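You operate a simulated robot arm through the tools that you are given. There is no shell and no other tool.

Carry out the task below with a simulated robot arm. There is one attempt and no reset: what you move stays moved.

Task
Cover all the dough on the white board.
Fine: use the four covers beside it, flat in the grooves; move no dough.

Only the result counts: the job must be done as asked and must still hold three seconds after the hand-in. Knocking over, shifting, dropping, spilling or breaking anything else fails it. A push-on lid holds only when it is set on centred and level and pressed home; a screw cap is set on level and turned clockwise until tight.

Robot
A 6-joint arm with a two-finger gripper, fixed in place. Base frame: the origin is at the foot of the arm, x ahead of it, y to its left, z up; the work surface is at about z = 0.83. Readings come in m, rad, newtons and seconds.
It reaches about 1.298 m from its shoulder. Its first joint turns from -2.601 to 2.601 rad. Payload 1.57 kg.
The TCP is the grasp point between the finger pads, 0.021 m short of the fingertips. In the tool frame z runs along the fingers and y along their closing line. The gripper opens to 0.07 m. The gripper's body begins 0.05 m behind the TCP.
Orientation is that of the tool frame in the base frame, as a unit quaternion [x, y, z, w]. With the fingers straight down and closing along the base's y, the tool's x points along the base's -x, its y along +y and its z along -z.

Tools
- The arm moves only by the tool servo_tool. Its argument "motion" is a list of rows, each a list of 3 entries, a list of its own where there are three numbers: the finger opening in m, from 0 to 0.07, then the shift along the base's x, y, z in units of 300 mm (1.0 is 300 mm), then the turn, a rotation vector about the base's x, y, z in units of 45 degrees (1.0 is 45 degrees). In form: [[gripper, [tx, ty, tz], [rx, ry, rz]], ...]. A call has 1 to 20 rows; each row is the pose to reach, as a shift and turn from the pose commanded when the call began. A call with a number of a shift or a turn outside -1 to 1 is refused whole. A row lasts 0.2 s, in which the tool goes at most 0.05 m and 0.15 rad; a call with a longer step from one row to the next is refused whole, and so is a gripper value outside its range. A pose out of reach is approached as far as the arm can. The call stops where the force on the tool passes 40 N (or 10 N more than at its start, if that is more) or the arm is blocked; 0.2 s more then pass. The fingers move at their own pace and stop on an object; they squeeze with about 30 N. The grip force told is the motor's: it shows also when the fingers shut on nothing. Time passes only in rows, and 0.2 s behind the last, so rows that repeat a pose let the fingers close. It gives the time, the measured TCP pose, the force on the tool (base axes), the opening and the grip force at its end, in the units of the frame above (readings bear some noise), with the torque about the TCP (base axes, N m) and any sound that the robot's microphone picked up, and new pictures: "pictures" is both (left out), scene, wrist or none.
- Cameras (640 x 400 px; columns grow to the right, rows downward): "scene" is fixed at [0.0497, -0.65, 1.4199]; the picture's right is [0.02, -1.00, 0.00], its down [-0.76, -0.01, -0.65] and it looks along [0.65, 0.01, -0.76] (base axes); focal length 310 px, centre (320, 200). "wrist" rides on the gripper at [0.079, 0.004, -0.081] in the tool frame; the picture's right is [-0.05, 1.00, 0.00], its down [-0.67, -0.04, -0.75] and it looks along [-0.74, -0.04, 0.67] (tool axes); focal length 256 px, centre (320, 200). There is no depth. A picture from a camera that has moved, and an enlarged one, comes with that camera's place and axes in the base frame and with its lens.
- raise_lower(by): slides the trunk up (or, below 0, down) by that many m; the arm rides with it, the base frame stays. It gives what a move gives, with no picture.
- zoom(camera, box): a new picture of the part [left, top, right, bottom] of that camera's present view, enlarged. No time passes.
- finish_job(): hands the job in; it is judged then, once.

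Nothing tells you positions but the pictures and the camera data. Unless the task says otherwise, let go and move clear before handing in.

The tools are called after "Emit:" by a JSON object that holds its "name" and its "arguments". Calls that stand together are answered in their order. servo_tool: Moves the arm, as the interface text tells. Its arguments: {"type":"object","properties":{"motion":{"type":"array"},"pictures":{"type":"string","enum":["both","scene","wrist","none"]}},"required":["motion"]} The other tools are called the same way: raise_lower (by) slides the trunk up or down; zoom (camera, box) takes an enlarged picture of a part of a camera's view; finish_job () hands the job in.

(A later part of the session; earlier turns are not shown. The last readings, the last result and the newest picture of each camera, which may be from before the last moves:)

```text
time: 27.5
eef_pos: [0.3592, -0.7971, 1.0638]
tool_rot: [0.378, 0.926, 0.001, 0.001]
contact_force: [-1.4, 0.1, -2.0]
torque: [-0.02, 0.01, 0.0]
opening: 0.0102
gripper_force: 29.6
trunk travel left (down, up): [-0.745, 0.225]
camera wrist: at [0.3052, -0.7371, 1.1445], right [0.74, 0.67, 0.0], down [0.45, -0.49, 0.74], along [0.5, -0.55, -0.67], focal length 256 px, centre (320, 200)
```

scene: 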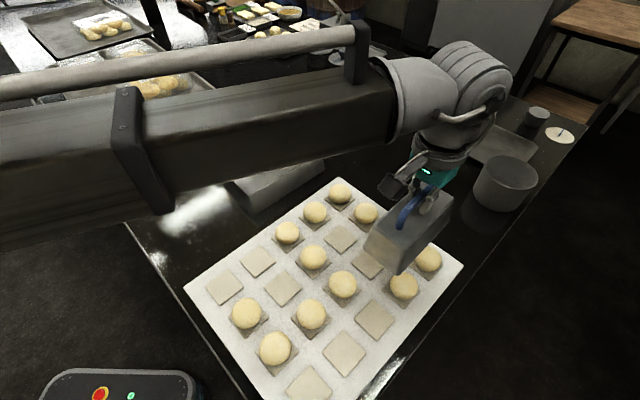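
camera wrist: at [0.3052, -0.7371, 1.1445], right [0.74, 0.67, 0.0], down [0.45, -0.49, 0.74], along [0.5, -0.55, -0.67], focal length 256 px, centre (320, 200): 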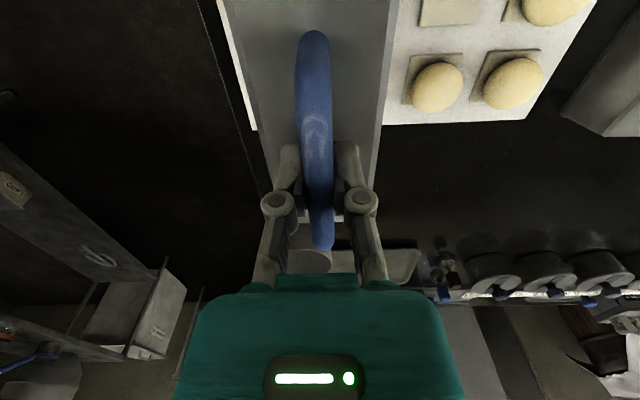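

Emit:
{"name": "servo_tool", "arguments": {"motion": [[0.0, [-0.0627, -0.124, 0], [0, 0, -0.015]], [0.0, [-0.0627, -0.124, 0], [0, 0, -0.015]]], "pictures": "none"}}

Emit:
{"name": "raise_lower", "arguments": {"by": -0.05}}

Emit:
{"name": "servo_tool", "arguments": {"motion": [[0.0, [0, 0, 0], [0, 0, 0]]]}}

Emit:
{"name": "zoom", "arguments": {"camera": "scene", "box": [330, 180, 480, 300]}}

Emit:
{"name": "zoom", "arguments": {"camera": "wrist", "box": [180, 0, 560, 200]}}

```text
time: 28.1
eef_pos: [0.3395, -0.8352, 1.0639]
tool_rot: [0.385, 0.923, 0.001, 0.001]
contact_force: [-0.3, -0.5, -2.2]
torque: [0.02, 0.0, 0.0]
opening: 0.0099
gripper_force: 29.9
trunk travel left (down, up): [-0.745, 0.225]
```

```text
time: 29.0
eef_pos: [0.34, -0.8332, 1.014]
tool_rot: [0.384, 0.923, 0.001, 0.001]
contact_force: [-0.7, -1.3, -1.0]
torque: [0.02, -0.01, 0.01]
opening: 0.0101
gripper_force: 30.0
trunk travel left (down, up): [-0.695, 0.275]
```

```text
time: 29.4
eef_pos: [0.3404, -0.8335, 1.0139]
tool_rot: [0.384, 0.923, 0.0, -0.001]
contact_force: [-0.3, -0.8, -1.8]
torque: [-0.01, 0.03, -0.01]
opening: 0.01
gripper_force: 30.2
trunk travel left (down, up): [-0.695, 0.275]
camera wrist: at [0.2875, -0.7739, 1.0945], right [0.75, 0.67, 0.0], down [0.44, -0.5, 0.74], along [0.5, -0.55, -0.67], focal length 256 px, centre (320, 200)
```

scene: 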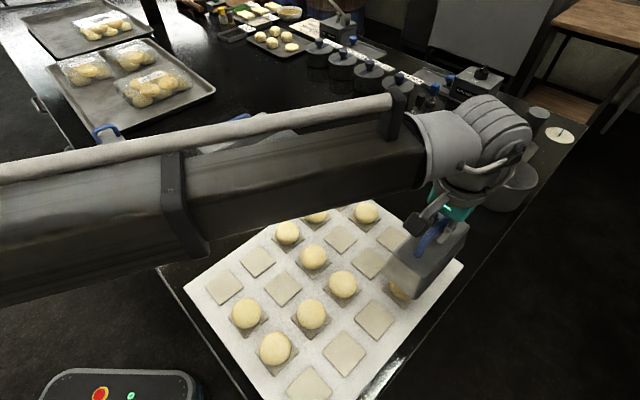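
wrist: 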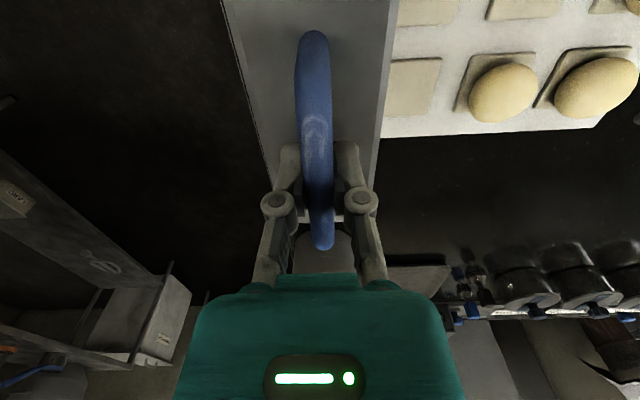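

```text
3.33 times, centred on (405, 240) of scene
camera zoom: at [0.0497, -0.65, 1.4199], right [0.02, -1.0, 0.0], down [-0.76, -0.01, -0.65], along [0.65, 0.01, -0.76], focal length 1032 px, centre (37, 67)
```

zoom: 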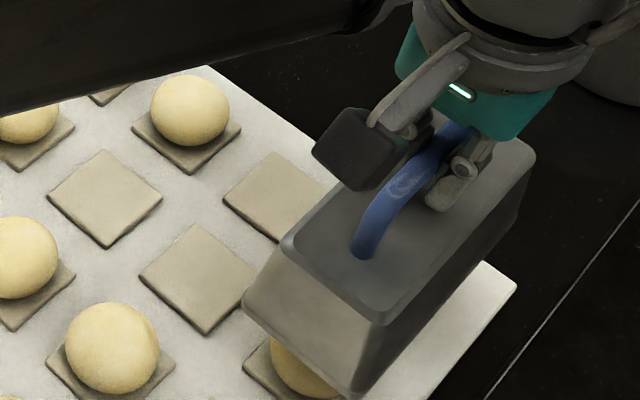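

```text
1.68 times, centred on (370, 100) of wrist
camera zoom: at [0.2875, -0.7739, 1.0945], right [0.75, 0.67, 0.0], down [0.44, -0.5, 0.74], along [0.5, -0.55, -0.67], focal length 431 px, centre (236, 368)
```

zoom: 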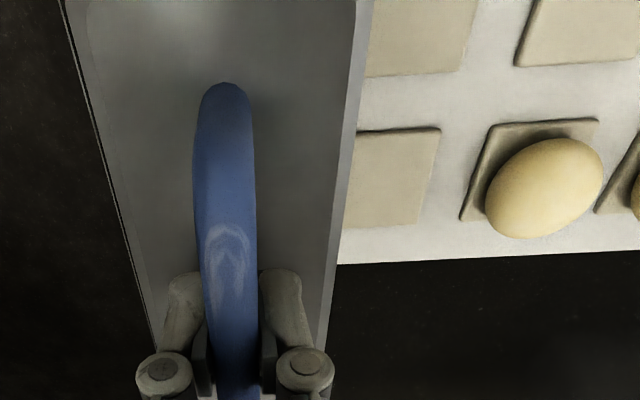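

The pad edges seen here match the prediction to within 2 mm, so the cover is over its slot. I'll lower in stages.

Emit:
{"name": "raise_lower", "arguments": {"by": -0.05}}

Emit:
{"name": "servo_tool", "arguments": {"motion": [[0.0, [0, 0, 0], [0, 0, 0]]]}}

Emit:
{"name": "zoom", "arguments": {"camera": "scene", "box": [330, 180, 480, 300]}}

Emit:
{"name": "zoom", "arguments": {"camera": "wrist", "box": [180, 0, 560, 200]}}

```text
time: 30.3
eef_pos: [0.341, -0.834, 0.9643]
tool_rot: [0.384, 0.923, 0.0, 0.001]
contact_force: [0.3, 0.0, -1.3]
torque: [-0.01, 0.01, -0.03]
opening: 0.01
gripper_force: 29.1
trunk travel left (down, up): [-0.645, 0.325]
```

```text
time: 30.7
eef_pos: [0.3405, -0.8344, 0.9623]
tool_rot: [0.385, 0.923, 0.001, 0.0]
contact_force: [0.0, -0.4, -1.8]
torque: [-0.02, 0.0, -0.02]
opening: 0.0099
gripper_force: 30.6
trunk travel left (down, up): [-0.645, 0.325]
camera wrist: at [0.2875, -0.7739, 1.0445], right [0.75, 0.67, 0.0], down [0.44, -0.5, 0.74], along [0.5, -0.55, -0.67], focal length 256 px, centre (320, 200)
```

scene: 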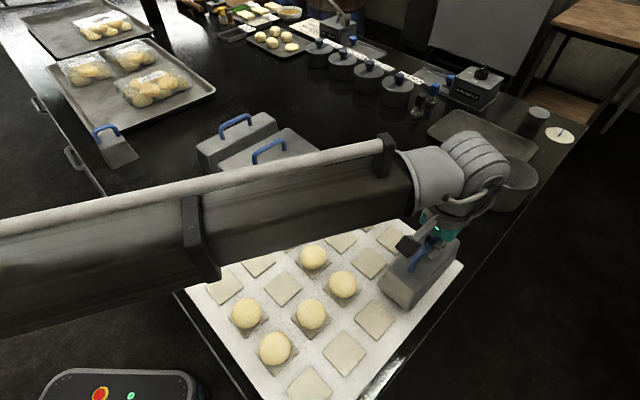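
wrist: 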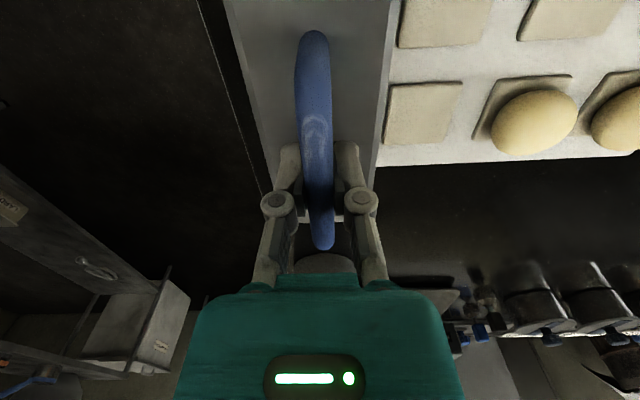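

```text
3.33 times, centred on (405, 240) of scene
camera zoom: at [0.0497, -0.65, 1.4199], right [0.02, -1.0, 0.0], down [-0.76, -0.01, -0.65], along [0.65, 0.01, -0.76], focal length 1032 px, centre (37, 67)
```

zoom: 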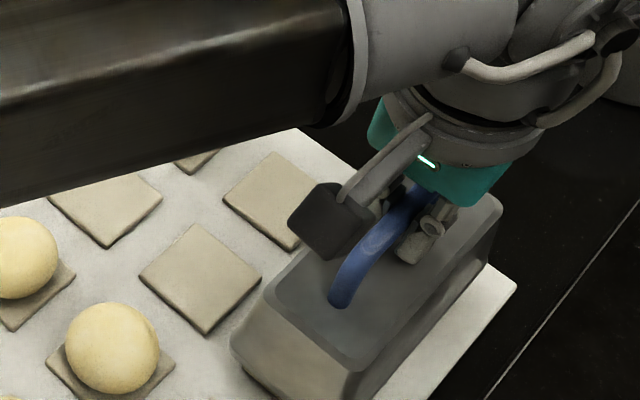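

```text
1.68 times, centred on (370, 100) of wrist
camera zoom: at [0.2875, -0.7739, 1.0445], right [0.75, 0.67, 0.0], down [0.44, -0.5, 0.74], along [0.5, -0.55, -0.67], focal length 431 px, centre (236, 368)
```

zoom: 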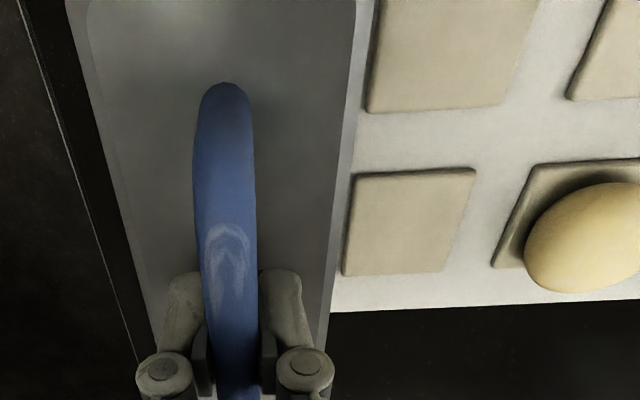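

Alignment still checks out. I'll keep lowering in small steps.

Emit:
{"name": "raise_lower", "arguments": {"by": -0.018}}

Emit:
{"name": "raise_lower", "arguments": {"by": -0.005}}

Emit:
{"name": "raise_lower", "arguments": {"by": -0.004}}

Emit:
{"name": "servo_tool", "arguments": {"motion": [[0.0, [0, 0, 0], [0, 0, 0]]], "pictures": "scene"}}

Emit:
{"name": "zoom", "arguments": {"camera": "scene", "box": [360, 220, 470, 310]}}

```text
time: 31.4
eef_pos: [0.3409, -0.8342, 0.9456]
tool_rot: [0.384, 0.923, 0.0, 0.0]
contact_force: [-0.6, 0.0, -0.6]
torque: [0.0, -0.01, 0.0]
opening: 0.01
gripper_force: 30.0
trunk travel left (down, up): [-0.627, 0.343]
```

```text
time: 31.9
eef_pos: [0.3399, -0.8342, 0.9402]
tool_rot: [0.384, 0.923, 0.0, 0.0]
contact_force: [0.1, -0.1, -2.0]
torque: [0.01, -0.04, -0.01]
opening: 0.0099
gripper_force: 29.9
trunk travel left (down, up): [-0.622, 0.348]
```

```text
time: 32.4
eef_pos: [0.3405, -0.8343, 0.9375]
tool_rot: [0.383, 0.924, 0.001, 0.0]
contact_force: [0.8, 0.3, -2.2]
torque: [0.0, -0.02, -0.01]
opening: 0.01
gripper_force: 30.0
trunk travel left (down, up): [-0.618, 0.352]
```

```text
time: 32.8
eef_pos: [0.3397, -0.8326, 0.9368]
tool_rot: [0.384, 0.923, 0.001, 0.0]
contact_force: [-1.5, -0.1, -2.0]
torque: [-0.01, -0.01, -0.03]
opening: 0.0102
gripper_force: 30.5
trunk travel left (down, up): [-0.618, 0.352]
```

scene: 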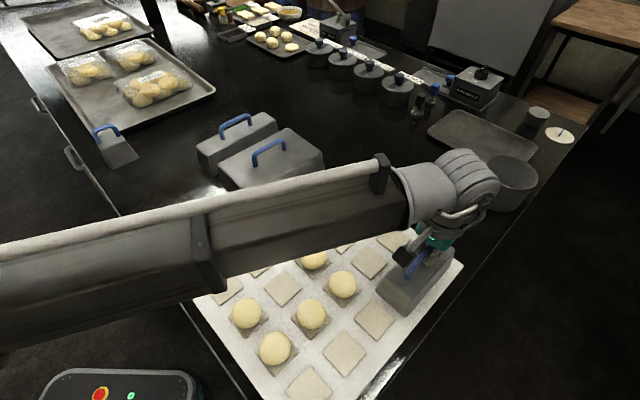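

```text
4.44 times, centred on (415, 265) of scene
camera zoom: at [0.0497, -0.65, 1.4199], right [0.02, -1.0, 0.0], down [-0.76, -0.01, -0.65], along [0.65, 0.01, -0.76], focal length 1377 px, centre (-102, -89)
```

zoom: 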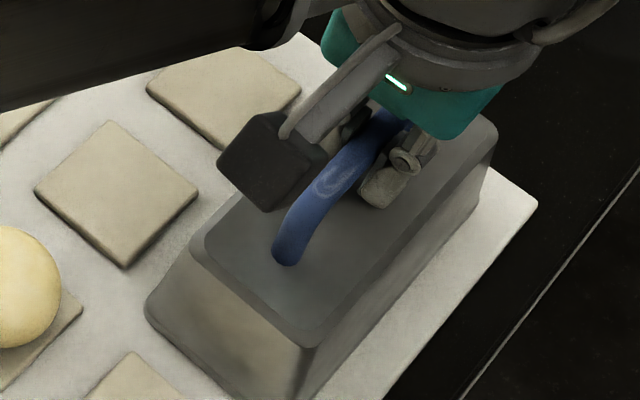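

Emit:
{"name": "raise_lower", "arguments": {"by": -0.003}}

Emit:
{"name": "raise_lower", "arguments": {"by": -0.003}}

```text
time: 33.3
eef_pos: [0.3398, -0.834, 0.9354]
tool_rot: [0.384, 0.923, 0.0, 0.001]
contact_force: [3.4, -6.6, 23.1]
torque: [0.0, 0.01, 0.03]
opening: 0.0101
gripper_force: 30.2
trunk travel left (down, up): [-0.615, 0.355]
```

```text
time: 33.9
eef_pos: [0.3405, -0.8329, 0.9303]
tool_rot: [0.384, 0.923, 0.002, 0.001]
contact_force: [-0.7, -0.5, 4.7]
torque: [-0.35, -0.34, -0.02]
opening: 0.0126
gripper_force: 30.0
trunk travel left (down, up): [-0.612, 0.358]
```

Emit:
{"name": "servo_tool", "arguments": {"motion": [[0.0, [0, 0, 0], [0, 0, 0]]]}}

Emit:
{"name": "zoom", "arguments": {"camera": "scene", "box": [360, 220, 470, 310]}}

Emit:
{"name": "zoom", "arguments": {"camera": "wrist", "box": [180, 0, 560, 240]}}

```text
time: 34.3
eef_pos: [0.3396, -0.834, 0.931]
tool_rot: [0.384, 0.924, 0.002, 0.0]
contact_force: [-1.5, 0.8, 2.3]
torque: [-0.12, -0.06, 0.03]
opening: 0.0123
gripper_force: 30.4
trunk travel left (down, up): [-0.612, 0.358]
camera wrist: at [0.2872, -0.7733, 1.0117], right [0.75, 0.67, 0.0], down [0.44, -0.5, 0.74], along [0.5, -0.55, -0.67], focal length 256 px, centre (320, 200)
```

scene: 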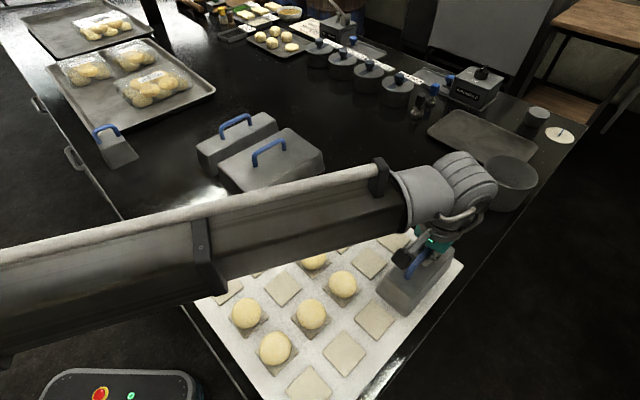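
wrist: 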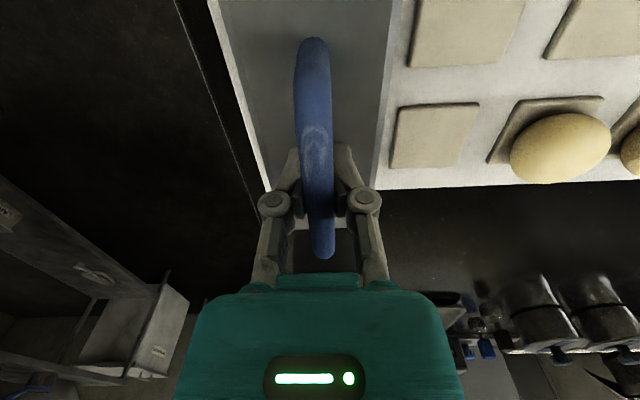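

```text
4.44 times, centred on (415, 265) of scene
camera zoom: at [0.0497, -0.65, 1.4199], right [0.02, -1.0, 0.0], down [-0.76, -0.01, -0.65], along [0.65, 0.01, -0.76], focal length 1377 px, centre (-102, -89)
```

zoom: 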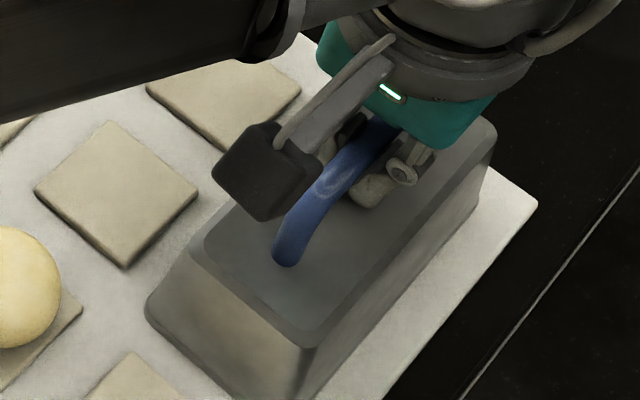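

```text
1.67 times, centred on (370, 120) of wrist
camera zoom: at [0.2872, -0.7733, 1.0117], right [0.75, 0.67, 0.0], down [0.44, -0.5, 0.74], along [0.5, -0.55, -0.67], focal length 427 px, centre (237, 333)
```

zoom: 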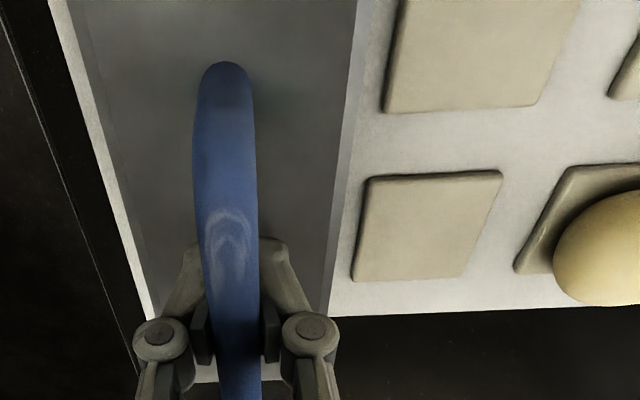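

Contact was felt and the cover has seated (bottom about z 0.841). I'll release, raise, and move aside to check it in the scene camera.

Emit:
{"name": "servo_tool", "arguments": {"motion": [[0.02, [0, 0, 0], [0, 0, 0]], [0.04, [0, 0, 0], [0, 0, 0]], [0.05, [0, 0, 0], [0, 0, 0]], [0.05, [0, 0, 0], [0, 0, 0]]], "pictures": "none"}}

Emit:
{"name": "raise_lower", "arguments": {"by": 0.1}}

Emit:
{"name": "servo_tool", "arguments": {"motion": [[0.07, [0.1, 0.1, 0], [0, 0, 0]], [0.07, [0.2, 0.2, 0], [0, 0, 0]], [0.07, [0.3, 0.3, 0], [0, 0, 0]], [0.07, [0.4, 0.4, 0], [0, 0, 0]], [0.07, [0.5, 0.5, 0], [0, 0, 0]], [0.07, [0.6, 0.6, 0], [0, 0, 0]], [0.07, [0.7, 0.7, 0], [0, 0, 0]], [0.07, [0.8, 0.8, 0], [0, 0, 0]], [0.07, [0.85, 0.9, 0], [0, 0, 0]], [0.07, [0.85, 0.9, 0], [0, 0, 0]]]}}

Emit:
{"name": "zoom", "arguments": {"camera": "scene", "box": [330, 200, 480, 320]}}

Emit:
{"name": "zoom", "arguments": {"camera": "wrist", "box": [0, 0, 320, 200]}}

```text
time: 35.3
eef_pos: [0.3414, -0.8346, 0.9305]
tool_rot: [0.383, 0.924, 0.001, 0.0]
contact_force: [-0.6, 0.2, -0.8]
torque: [0.02, -0.02, -0.01]
opening: 0.0501
gripper_force: 0.1
trunk travel left (down, up): [-0.612, 0.358]
```

```text
time: 36.6
eef_pos: [0.3412, -0.8335, 1.0296]
tool_rot: [0.384, 0.923, 0.002, 0.0]
contact_force: [1.0, 0.0, 0.3]
torque: [0.02, 0.02, -0.01]
opening: 0.0499
gripper_force: 0.0
trunk travel left (down, up): [-0.712, 0.258]
```

```text
time: 38.8
eef_pos: [0.597, -0.5633, 1.0307]
tool_rot: [0.384, 0.924, 0.001, 0.001]
contact_force: [-0.1, -0.5, 0.0]
torque: [0.01, 0.01, 0.01]
opening: 0.0701
gripper_force: 0.0
trunk travel left (down, up): [-0.712, 0.258]
camera wrist: at [0.5433, -0.5027, 1.1117], right [0.75, 0.67, 0.0], down [0.44, -0.5, 0.74], along [0.5, -0.55, -0.67], focal length 256 px, centre (320, 200)
```

scene: 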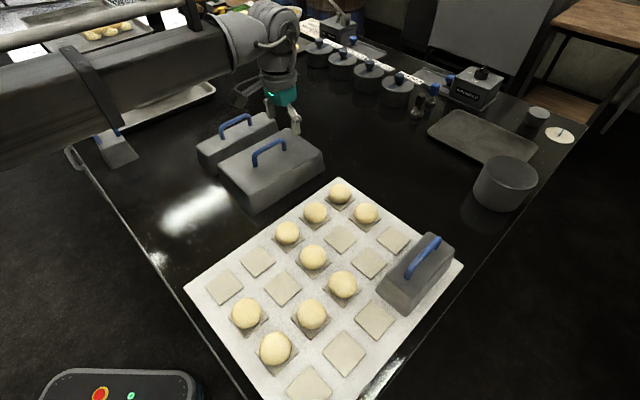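
wrist: 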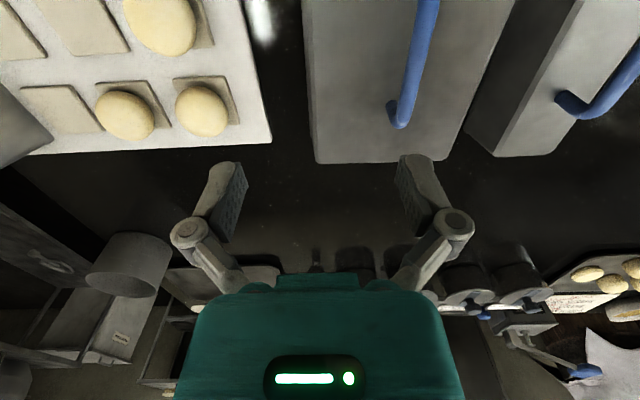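

```text
3.33 times, centred on (405, 260) of scene
camera zoom: at [0.0497, -0.65, 1.4199], right [0.02, -1.0, 0.0], down [-0.76, -0.01, -0.65], along [0.65, 0.01, -0.76], focal length 1032 px, centre (37, 0)
```

zoom: 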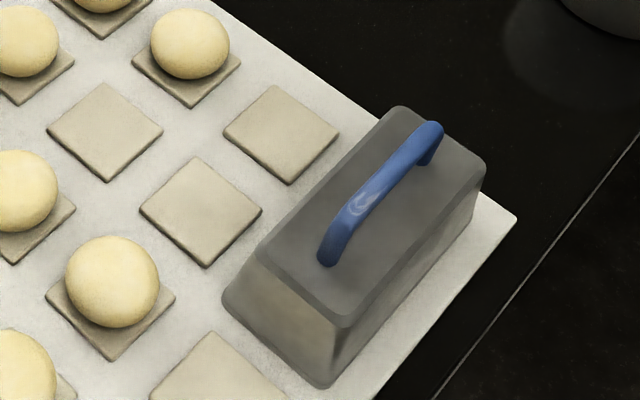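

```text
2.00 times, centred on (160, 100) of wrist
camera zoom: at [0.5433, -0.5027, 1.1117], right [0.75, 0.67, 0.0], down [0.44, -0.5, 0.74], along [0.5, -0.55, -0.67], focal length 512 px, centre (640, 400)
```

zoom: 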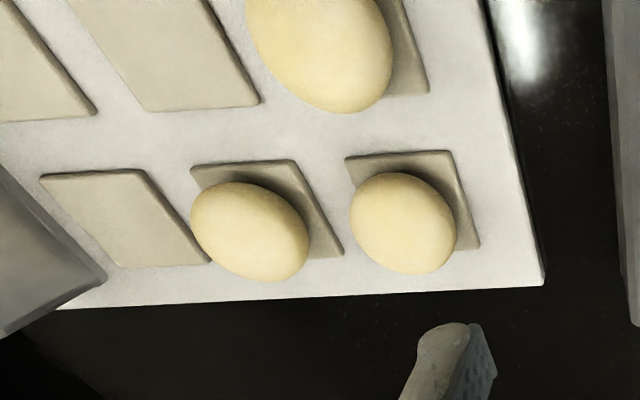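

B is seated properly over its two doughs. Next is the big cover; I'll position for a look along its handle.

Emit:
{"name": "servo_tool", "arguments": {"motion": [[0.07, [-0.003, 0.1, 0], [0, 0, -0.02]], [0.07, [-0.005, 0.2, 0], [0, 0, -0.03]], [0.07, [-0.007, 0.306, 0], [0, 0, -0.04]], [0.07, [-0.007, 0.306, 0], [0, 0, -0.04]]], "pictures": "wrist"}}

Emit:
{"name": "zoom", "arguments": {"camera": "wrist", "box": [160, 0, 480, 200]}}

```text
time: 39.8
eef_pos: [0.5948, -0.4714, 1.0301]
tool_rot: [0.398, 0.917, 0.001, 0.0]
contact_force: [0.4, -0.6, -0.3]
torque: [0.01, 0.0, 0.0]
opening: 0.0699
gripper_force: 0.0
trunk travel left (down, up): [-0.712, 0.258]
camera wrist: at [0.5431, -0.4099, 1.1117], right [0.77, 0.64, 0.0], down [0.43, -0.51, 0.74], along [0.48, -0.57, -0.67], focal length 256 px, centre (320, 200)
```

wrist: 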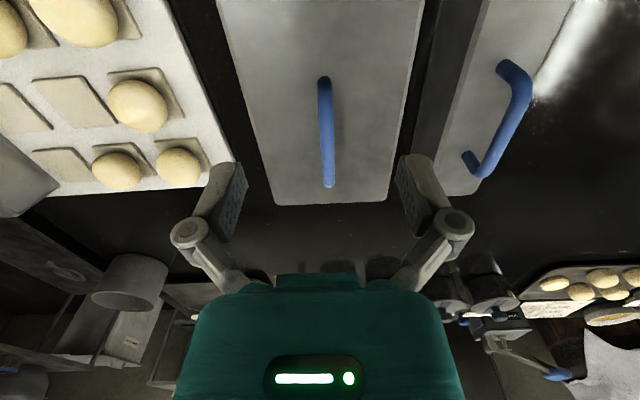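

```text
2.00 times, centred on (320, 100) of wrist
camera zoom: at [0.5431, -0.4099, 1.1117], right [0.77, 0.64, 0.0], down [0.43, -0.51, 0.74], along [0.48, -0.57, -0.67], focal length 512 px, centre (320, 400)
```

zoom: 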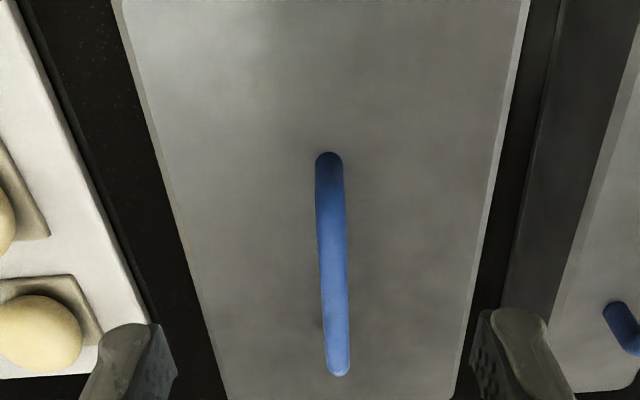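

Emit:
{"name": "servo_tool", "arguments": {"motion": [[0.07, [0.073, -0.071, 0], [0, 0, 0.01]], [0.07, [0.1457, -0.1423, 0], [0, 0, 0.02]], [0.07, [0.1457, -0.1423, 0], [0, 0, 0.02]]], "pictures": "none"}}

Emit:
{"name": "raise_lower", "arguments": {"by": -0.075}}

Emit:
{"name": "servo_tool", "arguments": {"motion": [[0.07, [0, 0, 0], [0, 0, 0]]]}}

Emit:
{"name": "zoom", "arguments": {"camera": "wrist", "box": [200, 0, 440, 240]}}

```text
time: 40.6
eef_pos: [0.6372, -0.5162, 1.0308]
tool_rot: [0.392, 0.92, 0.001, 0.001]
contact_force: [1.0, -0.5, 0.0]
torque: [0.01, -0.03, -0.01]
opening: 0.0701
gripper_force: 0.0
trunk travel left (down, up): [-0.712, 0.258]
```

```text
time: 41.7
eef_pos: [0.6381, -0.5155, 0.9551]
tool_rot: [0.391, 0.92, 0.001, 0.001]
contact_force: [-1.1, -0.1, 0.0]
torque: [0.01, -0.02, 0.03]
opening: 0.0703
gripper_force: 0.1
trunk travel left (down, up): [-0.637, 0.333]
```

```text
time: 42.1
eef_pos: [0.6384, -0.5165, 0.9554]
tool_rot: [0.391, 0.92, 0.0, 0.0]
contact_force: [0.1, 0.9, 0.8]
torque: [0.01, -0.01, 0.0]
opening: 0.07
gripper_force: 0.0
trunk travel left (down, up): [-0.637, 0.333]
camera wrist: at [0.5853, -0.4542, 1.0366], right [0.76, 0.65, 0.0], down [0.44, -0.51, 0.74], along [0.49, -0.56, -0.67], focal length 256 px, centre (320, 200)
```

scene: 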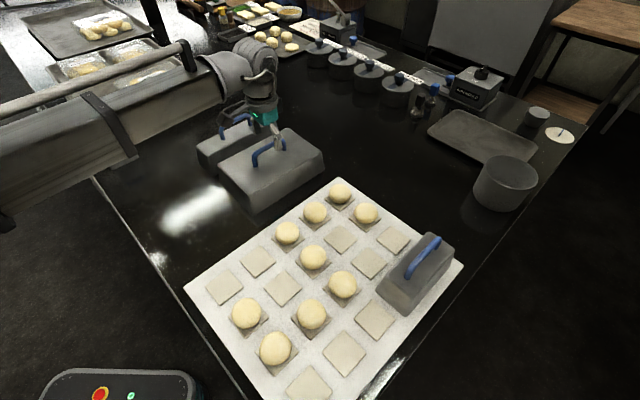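
wrist: 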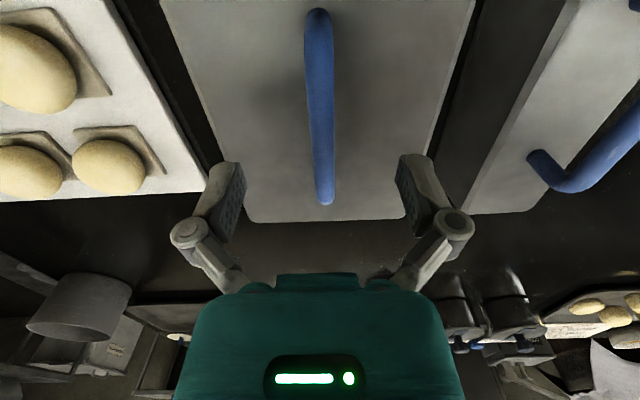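

```text
1.67 times, centred on (320, 120) of wrist
camera zoom: at [0.5853, -0.4542, 1.0366], right [0.76, 0.65, 0.0], down [0.44, -0.51, 0.74], along [0.49, -0.56, -0.67], focal length 427 px, centre (320, 333)
```

zoom: 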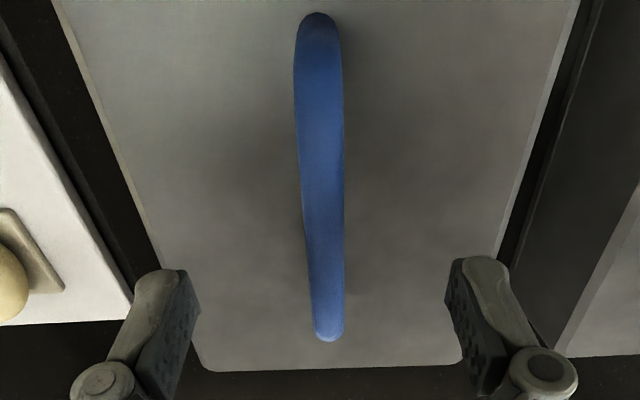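

Emit:
{"name": "raise_lower", "arguments": {"by": -0.035}}

Emit:
{"name": "servo_tool", "arguments": {"motion": [[0.05, [0, 0, 0], [0, 0, 0]], [0.03, [0, 0, 0], [0, 0, 0]], [0.0, [0, 0, 0], [0, 0, 0]], [0.0, [0, 0, 0], [0, 0, 0]], [0.0, [0, 0, 0], [0, 0, 0]], [0.0, [0, 0, 0], [0, 0, 0]]], "pictures": "scene"}}

```text
time: 42.9
eef_pos: [0.637, -0.5151, 0.9207]
tool_rot: [0.392, 0.92, 0.001, 0.0]
contact_force: [0.1, 0.1, 0.2]
torque: [-0.01, -0.02, -0.04]
opening: 0.0701
gripper_force: 0.0
trunk travel left (down, up): [-0.602, 0.368]
```

```text
time: 44.3
eef_pos: [0.6371, -0.5151, 0.9199]
tool_rot: [0.391, 0.92, 0.001, 0.0]
contact_force: [1.4, 1.0, 3.2]
torque: [0.03, 0.0, -0.08]
opening: 0.01
gripper_force: 29.3
trunk travel left (down, up): [-0.602, 0.368]
```

scene: 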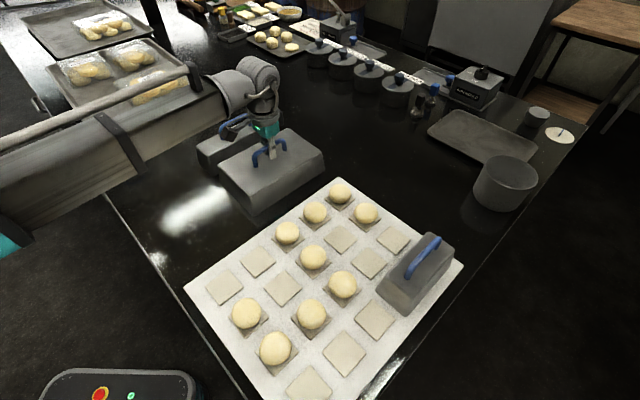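

Gripped. I'll lift and carry it to the (i=2–4, j=1–2) block, centre about (0.282, −0.602).

Emit:
{"name": "raise_lower", "arguments": {"by": 0.02}}

Emit:
{"name": "raise_lower", "arguments": {"by": 0.12}}

Emit:
{"name": "servo_tool", "arguments": {"motion": [[0.0, [-0.1, -0.024, 0], [0, 0, 0.002]], [0.0, [-0.2, -0.048, 0], [0, 0, 0.004]], [0.0, [-0.3, -0.072, 0], [0, 0, 0.006]], [0.0, [-0.4, -0.096, 0], [0, 0, 0.008]], [0.0, [-0.5, -0.12, 0], [0, 0, 0.01]], [0.0, [-0.6, -0.144, 0], [0, 0, 0.014]], [0.0, [-0.7, -0.168, 0], [0, 0, 0.018]], [0.0, [-0.8, -0.192, 0], [0, 0, 0.021]], [0.0, [-0.9, -0.216, 0], [0, 0, 0.021]], [0.0, [-0.9, -0.216, 0], [0, 0, 0.021]]]}}

```text
time: 45.0
eef_pos: [0.6381, -0.5151, 0.9401]
tool_rot: [0.392, 0.92, 0.001, 0.0]
contact_force: [-1.0, 0.3, -3.2]
torque: [0.0, 0.04, -0.01]
opening: 0.0101
gripper_force: 29.8
trunk travel left (down, up): [-0.622, 0.348]
```

```text
time: 46.5
eef_pos: [0.6375, -0.5161, 1.0602]
tool_rot: [0.392, 0.92, 0.001, 0.0]
contact_force: [0.8, 0.3, -3.3]
torque: [0.02, 0.03, -0.03]
opening: 0.0102
gripper_force: 30.3
trunk travel left (down, up): [-0.742, 0.228]
```

```text
time: 48.7
eef_pos: [0.3676, -0.5798, 1.061]
tool_rot: [0.384, 0.923, 0.001, 0.001]
contact_force: [0.0, -0.4, -2.9]
torque: [0.0, 0.03, 0.04]
opening: 0.0102
gripper_force: 30.1
trunk travel left (down, up): [-0.742, 0.228]
camera wrist: at [0.3146, -0.5199, 1.1415], right [0.75, 0.67, 0.0], down [0.44, -0.5, 0.74], along [0.5, -0.55, -0.67], focal length 256 px, centre (320, 200)
```

scene: 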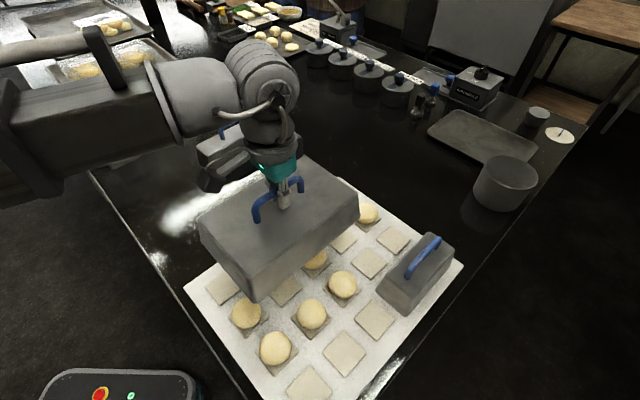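
wrist: 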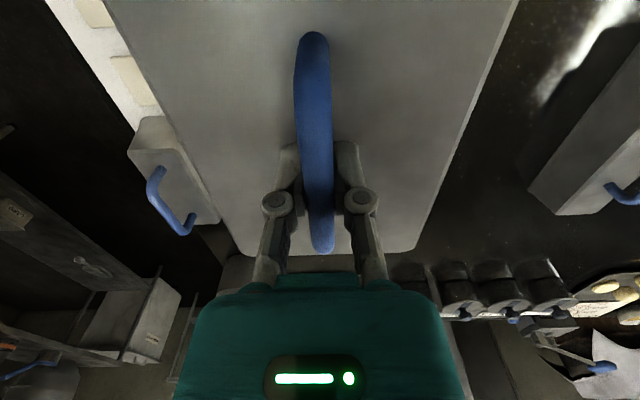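

Emit:
{"name": "servo_tool", "arguments": {"motion": [[0.0, [-0.14, -0.036, 0], [0, 0, 0]], [0.0, [-0.2847, -0.0723, 0], [0, 0, 0]], [0.0, [-0.2847, -0.0723, 0], [0, 0, 0]]], "pictures": "none"}}

Emit:
{"name": "raise_lower", "arguments": {"by": -0.05}}

Emit:
{"name": "servo_tool", "arguments": {"motion": [[0.0, [0, 0, 0], [0, 0, 0]]]}}

Emit:
{"name": "zoom", "arguments": {"camera": "scene", "box": [180, 180, 430, 380]}}

Emit:
{"name": "zoom", "arguments": {"camera": "wrist", "box": [380, 0, 640, 200]}}

Emit:
{"name": "zoom", "arguments": {"camera": "wrist", "box": [0, 0, 260, 200]}}

```text
time: 49.5
eef_pos: [0.282, -0.6024, 1.06]
tool_rot: [0.384, 0.924, 0.002, 0.001]
contact_force: [0.3, -0.2, -3.4]
torque: [-0.02, 0.0, -0.01]
opening: 0.0101
gripper_force: 29.8
trunk travel left (down, up): [-0.742, 0.228]
```

```text
time: 50.4
eef_pos: [0.2815, -0.6014, 1.011]
tool_rot: [0.384, 0.923, 0.0, 0.0]
contact_force: [-0.1, -0.3, -3.0]
torque: [-0.01, -0.01, 0.0]
opening: 0.0101
gripper_force: 29.6
trunk travel left (down, up): [-0.692, 0.278]
```

```text
time: 50.8
eef_pos: [0.2817, -0.6015, 1.0111]
tool_rot: [0.385, 0.923, 0.001, 0.0]
contact_force: [0.8, 0.2, -3.6]
torque: [-0.01, -0.01, 0.0]
opening: 0.0099
gripper_force: 29.9
trunk travel left (down, up): [-0.692, 0.278]
camera wrist: at [0.2289, -0.5415, 1.0915], right [0.75, 0.67, 0.0], down [0.44, -0.5, 0.74], along [0.5, -0.55, -0.67], focal length 256 px, centre (320, 200)
```

scene: 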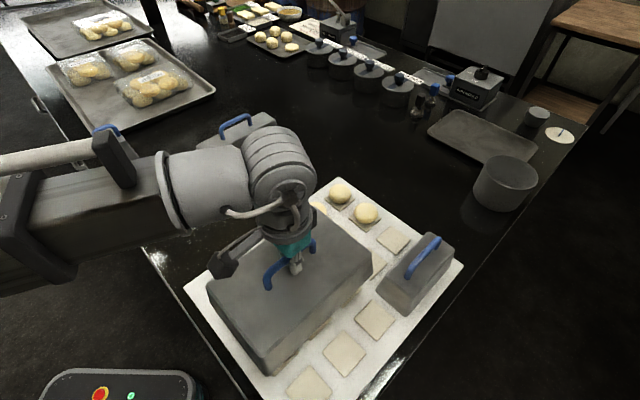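
wrist: 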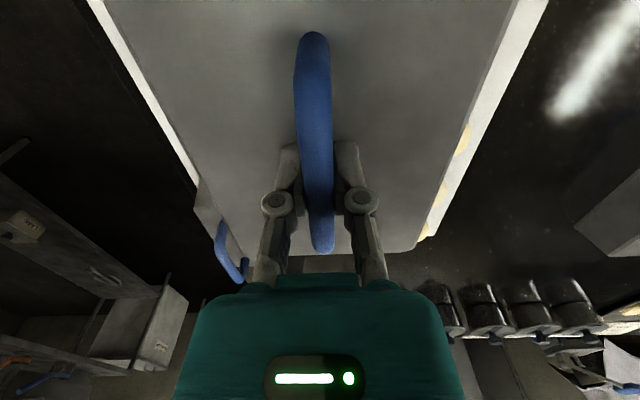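

```text
2.00 times, centred on (305, 280) of scene
camera zoom: at [0.0497, -0.65, 1.4199], right [0.02, -1.0, 0.0], down [-0.76, -0.01, -0.65], along [0.65, 0.01, -0.76], focal length 620 px, centre (350, 40)
```

zoom: 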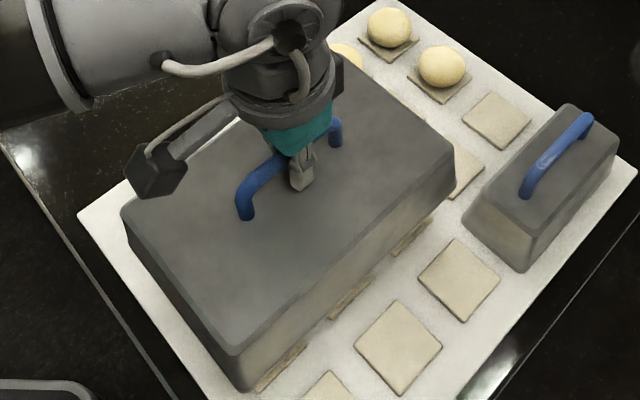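

```text
2.00 times, centred on (510, 100) of wrist
camera zoom: at [0.2289, -0.5415, 1.0915], right [0.75, 0.67, 0.0], down [0.44, -0.5, 0.74], along [0.5, -0.55, -0.67], focal length 512 px, centre (-60, 400)
```

zoom: 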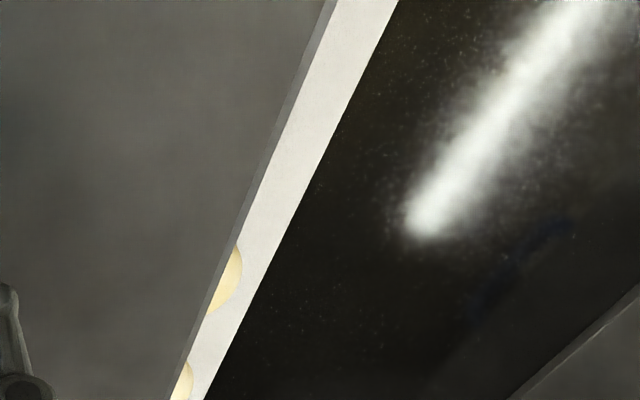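

```text
2.00 times, centred on (130, 100) of wrist
camera zoom: at [0.2289, -0.5415, 1.0915], right [0.75, 0.67, 0.0], down [0.44, -0.5, 0.74], along [0.5, -0.55, -0.67], focal length 512 px, centre (700, 400)
```

zoom: 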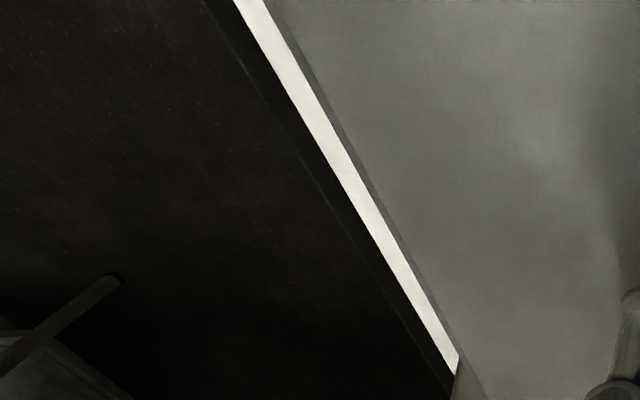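

Emit:
{"name": "raise_lower", "arguments": {"by": -0.06}}

Emit:
{"name": "servo_tool", "arguments": {"motion": [[0.0, [0, 0, 0], [0, 0, 0]]], "pictures": "wrist"}}

Emit:
{"name": "zoom", "arguments": {"camera": "scene", "box": [180, 210, 430, 400]}}

Emit:
{"name": "zoom", "arguments": {"camera": "scene", "box": [250, 320, 370, 400]}}

Emit:
{"name": "zoom", "arguments": {"camera": "scene", "box": [320, 220, 440, 320]}}

```text
time: 51.8
eef_pos: [0.282, -0.6015, 0.951]
tool_rot: [0.384, 0.923, 0.002, 0.0]
contact_force: [-0.4, 0.5, -3.2]
torque: [0.03, -0.01, -0.03]
opening: 0.01
gripper_force: 29.4
trunk travel left (down, up): [-0.632, 0.338]
```

```text
time: 52.2
eef_pos: [0.2828, -0.6025, 0.9509]
tool_rot: [0.384, 0.923, 0.001, 0.001]
contact_force: [-0.3, 0.4, -2.6]
torque: [-0.01, 0.0, 0.01]
opening: 0.0099
gripper_force: 30.3
trunk travel left (down, up): [-0.632, 0.338]
camera wrist: at [0.2289, -0.5415, 1.0315], right [0.75, 0.67, 0.0], down [0.44, -0.5, 0.74], along [0.5, -0.55, -0.67], focal length 256 px, centre (320, 200)
```

wrist: 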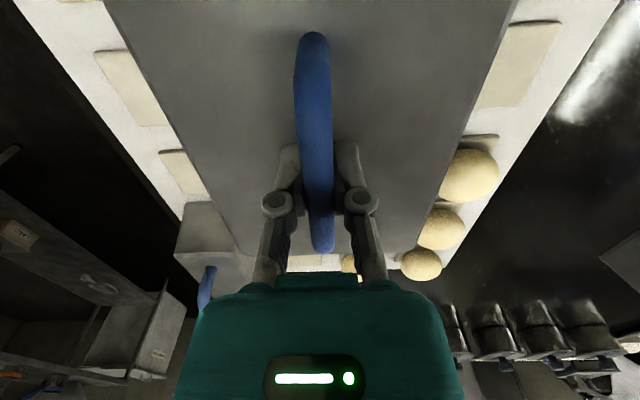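

```text
2.11 times, centred on (305, 305) of scene
camera zoom: at [0.0497, -0.65, 1.4199], right [0.02, -1.0, 0.0], down [-0.76, -0.01, -0.65], along [0.65, 0.01, -0.76], focal length 652 px, centre (352, -21)
```

zoom: 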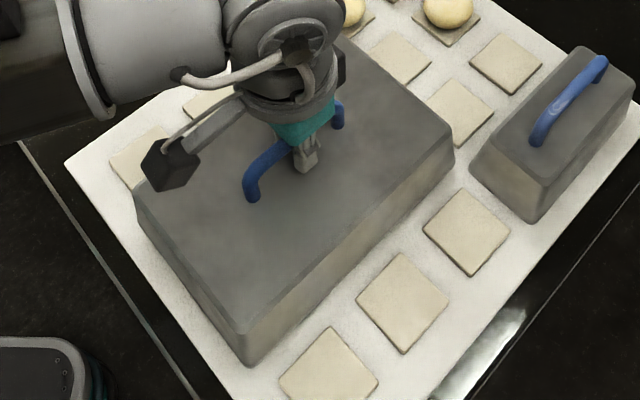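

```text
5.00 times, centred on (310, 360) of scene
camera zoom: at [0.0497, -0.65, 1.4199], right [0.02, -1.0, 0.0], down [-0.76, -0.01, -0.65], along [0.65, 0.01, -0.76], focal length 1549 px, centre (370, -600)
```

zoom: 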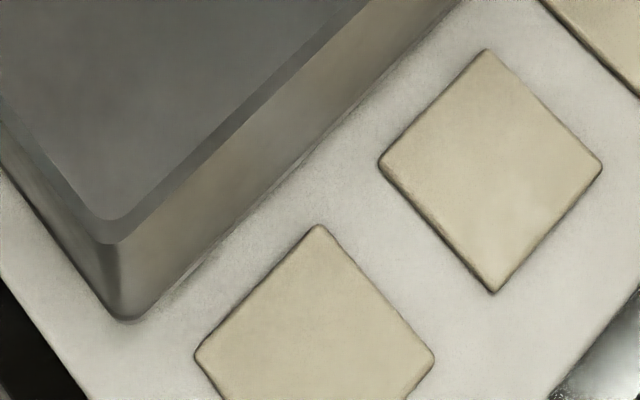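

```text
4.00 times, centred on (380, 270) of scene
camera zoom: at [0.0497, -0.65, 1.4199], right [0.02, -1.0, 0.0], down [-0.76, -0.01, -0.65], along [0.65, 0.01, -0.76], focal length 1239 px, centre (80, -80)
```

zoom: 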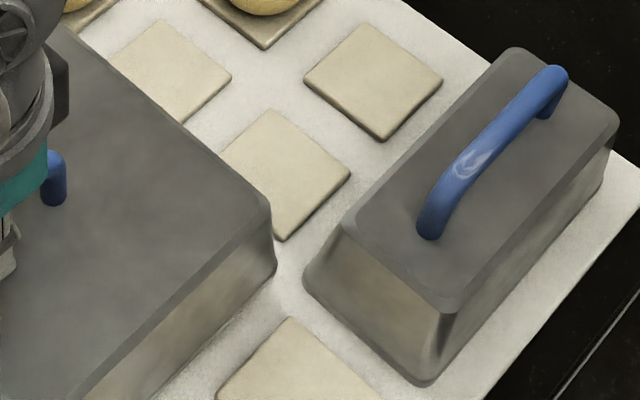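

The corner position matches prediction within 2 mm. I'll set it down gently.

Emit:
{"name": "raise_lower", "arguments": {"by": -0.016}}

Emit:
{"name": "raise_lower", "arguments": {"by": -0.003}}

Emit:
{"name": "raise_lower", "arguments": {"by": -0.002}}

```text
time: 52.8
eef_pos: [0.2823, -0.6014, 0.9354]
tool_rot: [0.384, 0.923, 0.001, 0.0]
contact_force: [-0.3, 0.4, -3.0]
torque: [0.03, -0.01, -0.05]
opening: 0.0102
gripper_force: 30.4
trunk travel left (down, up): [-0.616, 0.354]
```

```text
time: 53.3
eef_pos: [0.2823, -0.6029, 0.9309]
tool_rot: [0.384, 0.923, 0.001, 0.001]
contact_force: [1.4, -4.0, 8.5]
torque: [-0.09, -0.1, 0.03]
opening: 0.0114
gripper_force: 30.2
trunk travel left (down, up): [-0.613, 0.357]
```

```text
time: 53.9
eef_pos: [0.2823, -0.602, 0.9289]
tool_rot: [0.384, 0.923, 0.002, 0.0]
contact_force: [0.2, -2.0, 1.9]
torque: [-0.16, -0.19, -0.01]
opening: 0.0135
gripper_force: 29.9
trunk travel left (down, up): [-0.611, 0.359]
```

Emit:
{"name": "servo_tool", "arguments": {"motion": [[0.02, [0, 0, 0], [0, 0, 0]], [0.04, [0, 0, 0], [0, 0, 0]], [0.06, [0, 0, 0], [0, 0, 0]], [0.06, [0, 0, 0], [0, 0, 0]]], "pictures": "none"}}

Emit:
{"name": "raise_lower", "arguments": {"by": 0.1}}

Emit:
{"name": "servo_tool", "arguments": {"motion": [[0.07, [0.14, 0.08, 0], [0, 0, 0]], [0.07, [0.28, 0.16, 0], [0, 0, 0]], [0.07, [0.42, 0.24, 0], [0, 0, 0]], [0.07, [0.56, 0.32, 0], [0, 0, 0]], [0.07, [0.7, 0.4, 0], [0, 0, 0]], [0.07, [0.84, 0.48, 0], [0, 0, 0]], [0.07, [0.98, 0.56, 0], [0, 0, 0]], [0.07, [0.98, 0.6, 0], [0, 0, 0]]]}}

Emit:
{"name": "zoom", "arguments": {"camera": "scene", "box": [180, 170, 480, 400]}}

Emit:
{"name": "zoom", "arguments": {"camera": "scene", "box": [180, 250, 330, 400]}}

```text
time: 54.9
eef_pos: [0.2815, -0.6021, 0.9292]
tool_rot: [0.384, 0.923, 0.0, 0.001]
contact_force: [-0.2, 0.2, -0.3]
torque: [0.02, -0.01, 0.01]
opening: 0.0598
gripper_force: 0.0
trunk travel left (down, up): [-0.611, 0.359]
```

```text
time: 56.2
eef_pos: [0.2819, -0.6024, 1.0307]
tool_rot: [0.385, 0.923, 0.001, 0.001]
contact_force: [1.0, 0.2, 0.5]
torque: [0.01, 0.0, 0.01]
opening: 0.0601
gripper_force: 0.0
trunk travel left (down, up): [-0.711, 0.259]
```

```text
time: 58.0
eef_pos: [0.5768, -0.4192, 1.0293]
tool_rot: [0.384, 0.923, 0.001, 0.0]
contact_force: [-0.3, -0.5, -0.1]
torque: [0.07, 0.0, 0.01]
opening: 0.0697
gripper_force: 0.1
trunk travel left (down, up): [-0.711, 0.259]
camera wrist: at [0.5237, -0.3598, 1.1106], right [0.75, 0.67, 0.0], down [0.44, -0.5, 0.74], along [0.5, -0.55, -0.67], focal length 256 px, centre (320, 200)
```

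scene: 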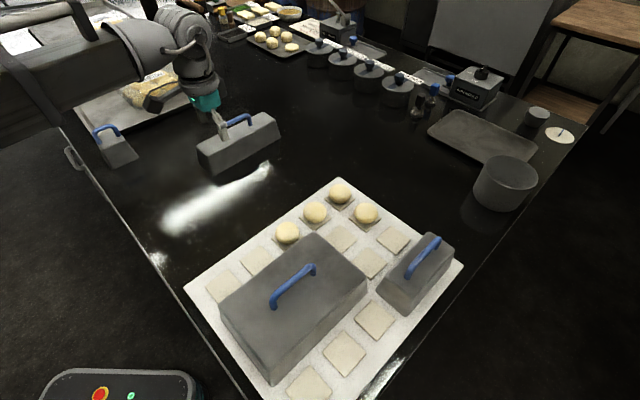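
wrist: 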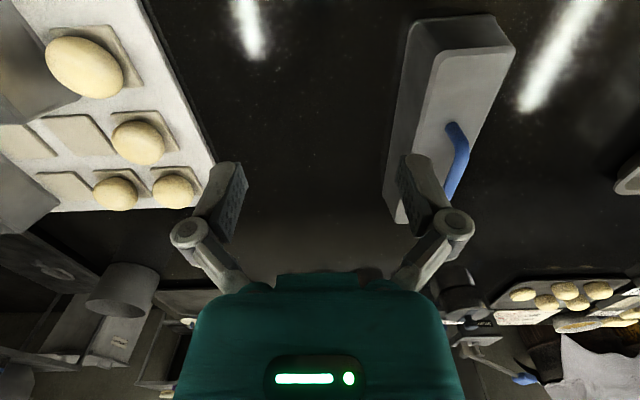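

```text
1.74 times, centred on (330, 285) of scene
camera zoom: at [0.0497, -0.65, 1.4199], right [0.02, -1.0, 0.0], down [-0.76, -0.01, -0.65], along [0.65, 0.01, -0.76], focal length 539 px, centre (303, 52)
```

zoom: 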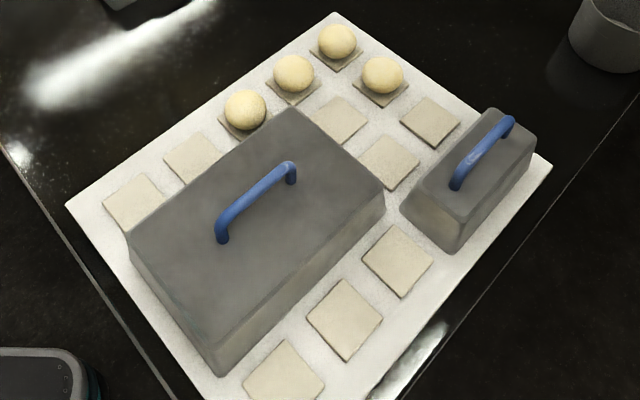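

```text
2.67 times, centred on (255, 325) of scene
camera zoom: at [0.0497, -0.65, 1.4199], right [0.02, -1.0, 0.0], down [-0.76, -0.01, -0.65], along [0.65, 0.01, -0.76], focal length 826 px, centre (493, -133)
```

zoom: 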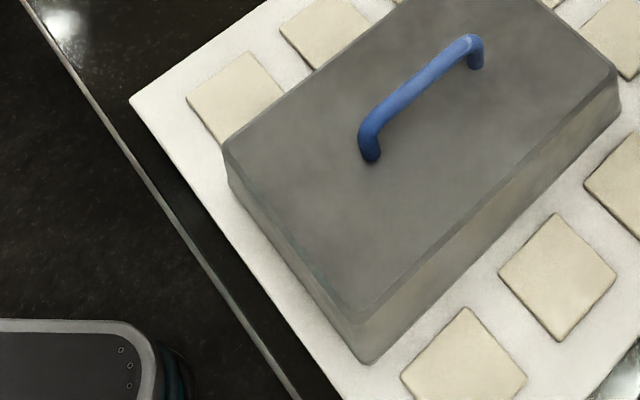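

The big cover is seated flat. Next is C (1×3), near (0.743, −0.410); I'll move back along its handle for a look.

Emit:
{"name": "servo_tool", "arguments": {"motion": [[0.07, [0.14, 0.057, 0], [0, 0, 0.005]], [0.07, [0.28, 0.114, 0], [0, 0, 0.01]], [0.07, [0.41, 0.17, 0], [0, 0, 0.014]], [0.07, [0.41, 0.17, 0], [0, 0, 0.014]]], "pictures": "wrist"}}

Emit:
{"name": "zoom", "arguments": {"camera": "wrist", "box": [160, 0, 480, 200]}}

```text
time: 59.0
eef_pos: [0.7001, -0.3703, 1.03]
tool_rot: [0.38, 0.925, 0.001, 0.001]
contact_force: [0.1, -0.2, 0.6]
torque: [0.02, 0.01, 0.0]
opening: 0.0701
gripper_force: 0.0
trunk travel left (down, up): [-0.711, 0.259]
camera wrist: at [0.6462, -0.3108, 1.1105], right [0.74, 0.67, 0.0], down [0.45, -0.49, 0.74], along [0.5, -0.55, -0.67], focal length 256 px, centre (320, 200)
```

wrist: 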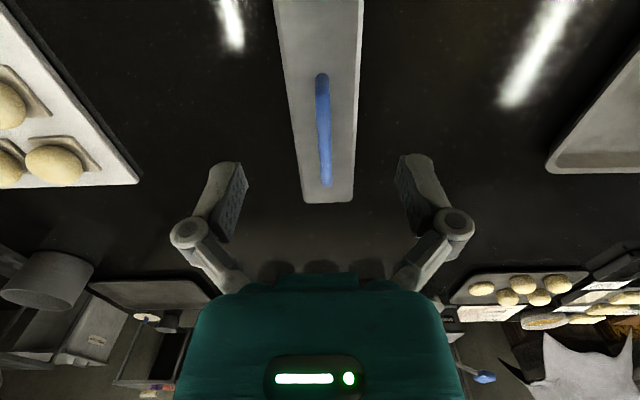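

```text
2.00 times, centred on (320, 100) of wrist
camera zoom: at [0.6462, -0.3108, 1.1105], right [0.74, 0.67, 0.0], down [0.45, -0.49, 0.74], along [0.5, -0.55, -0.67], focal length 512 px, centre (320, 400)
```

zoom: 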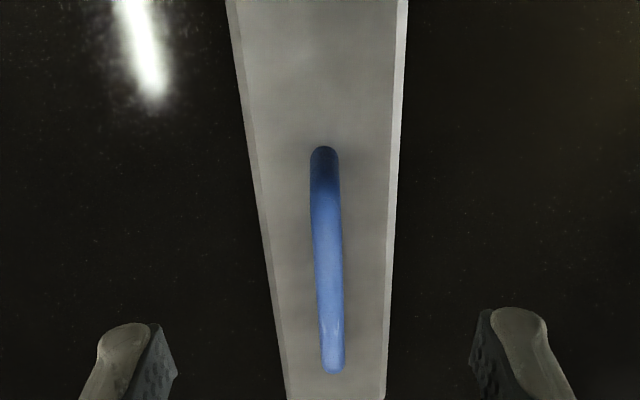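

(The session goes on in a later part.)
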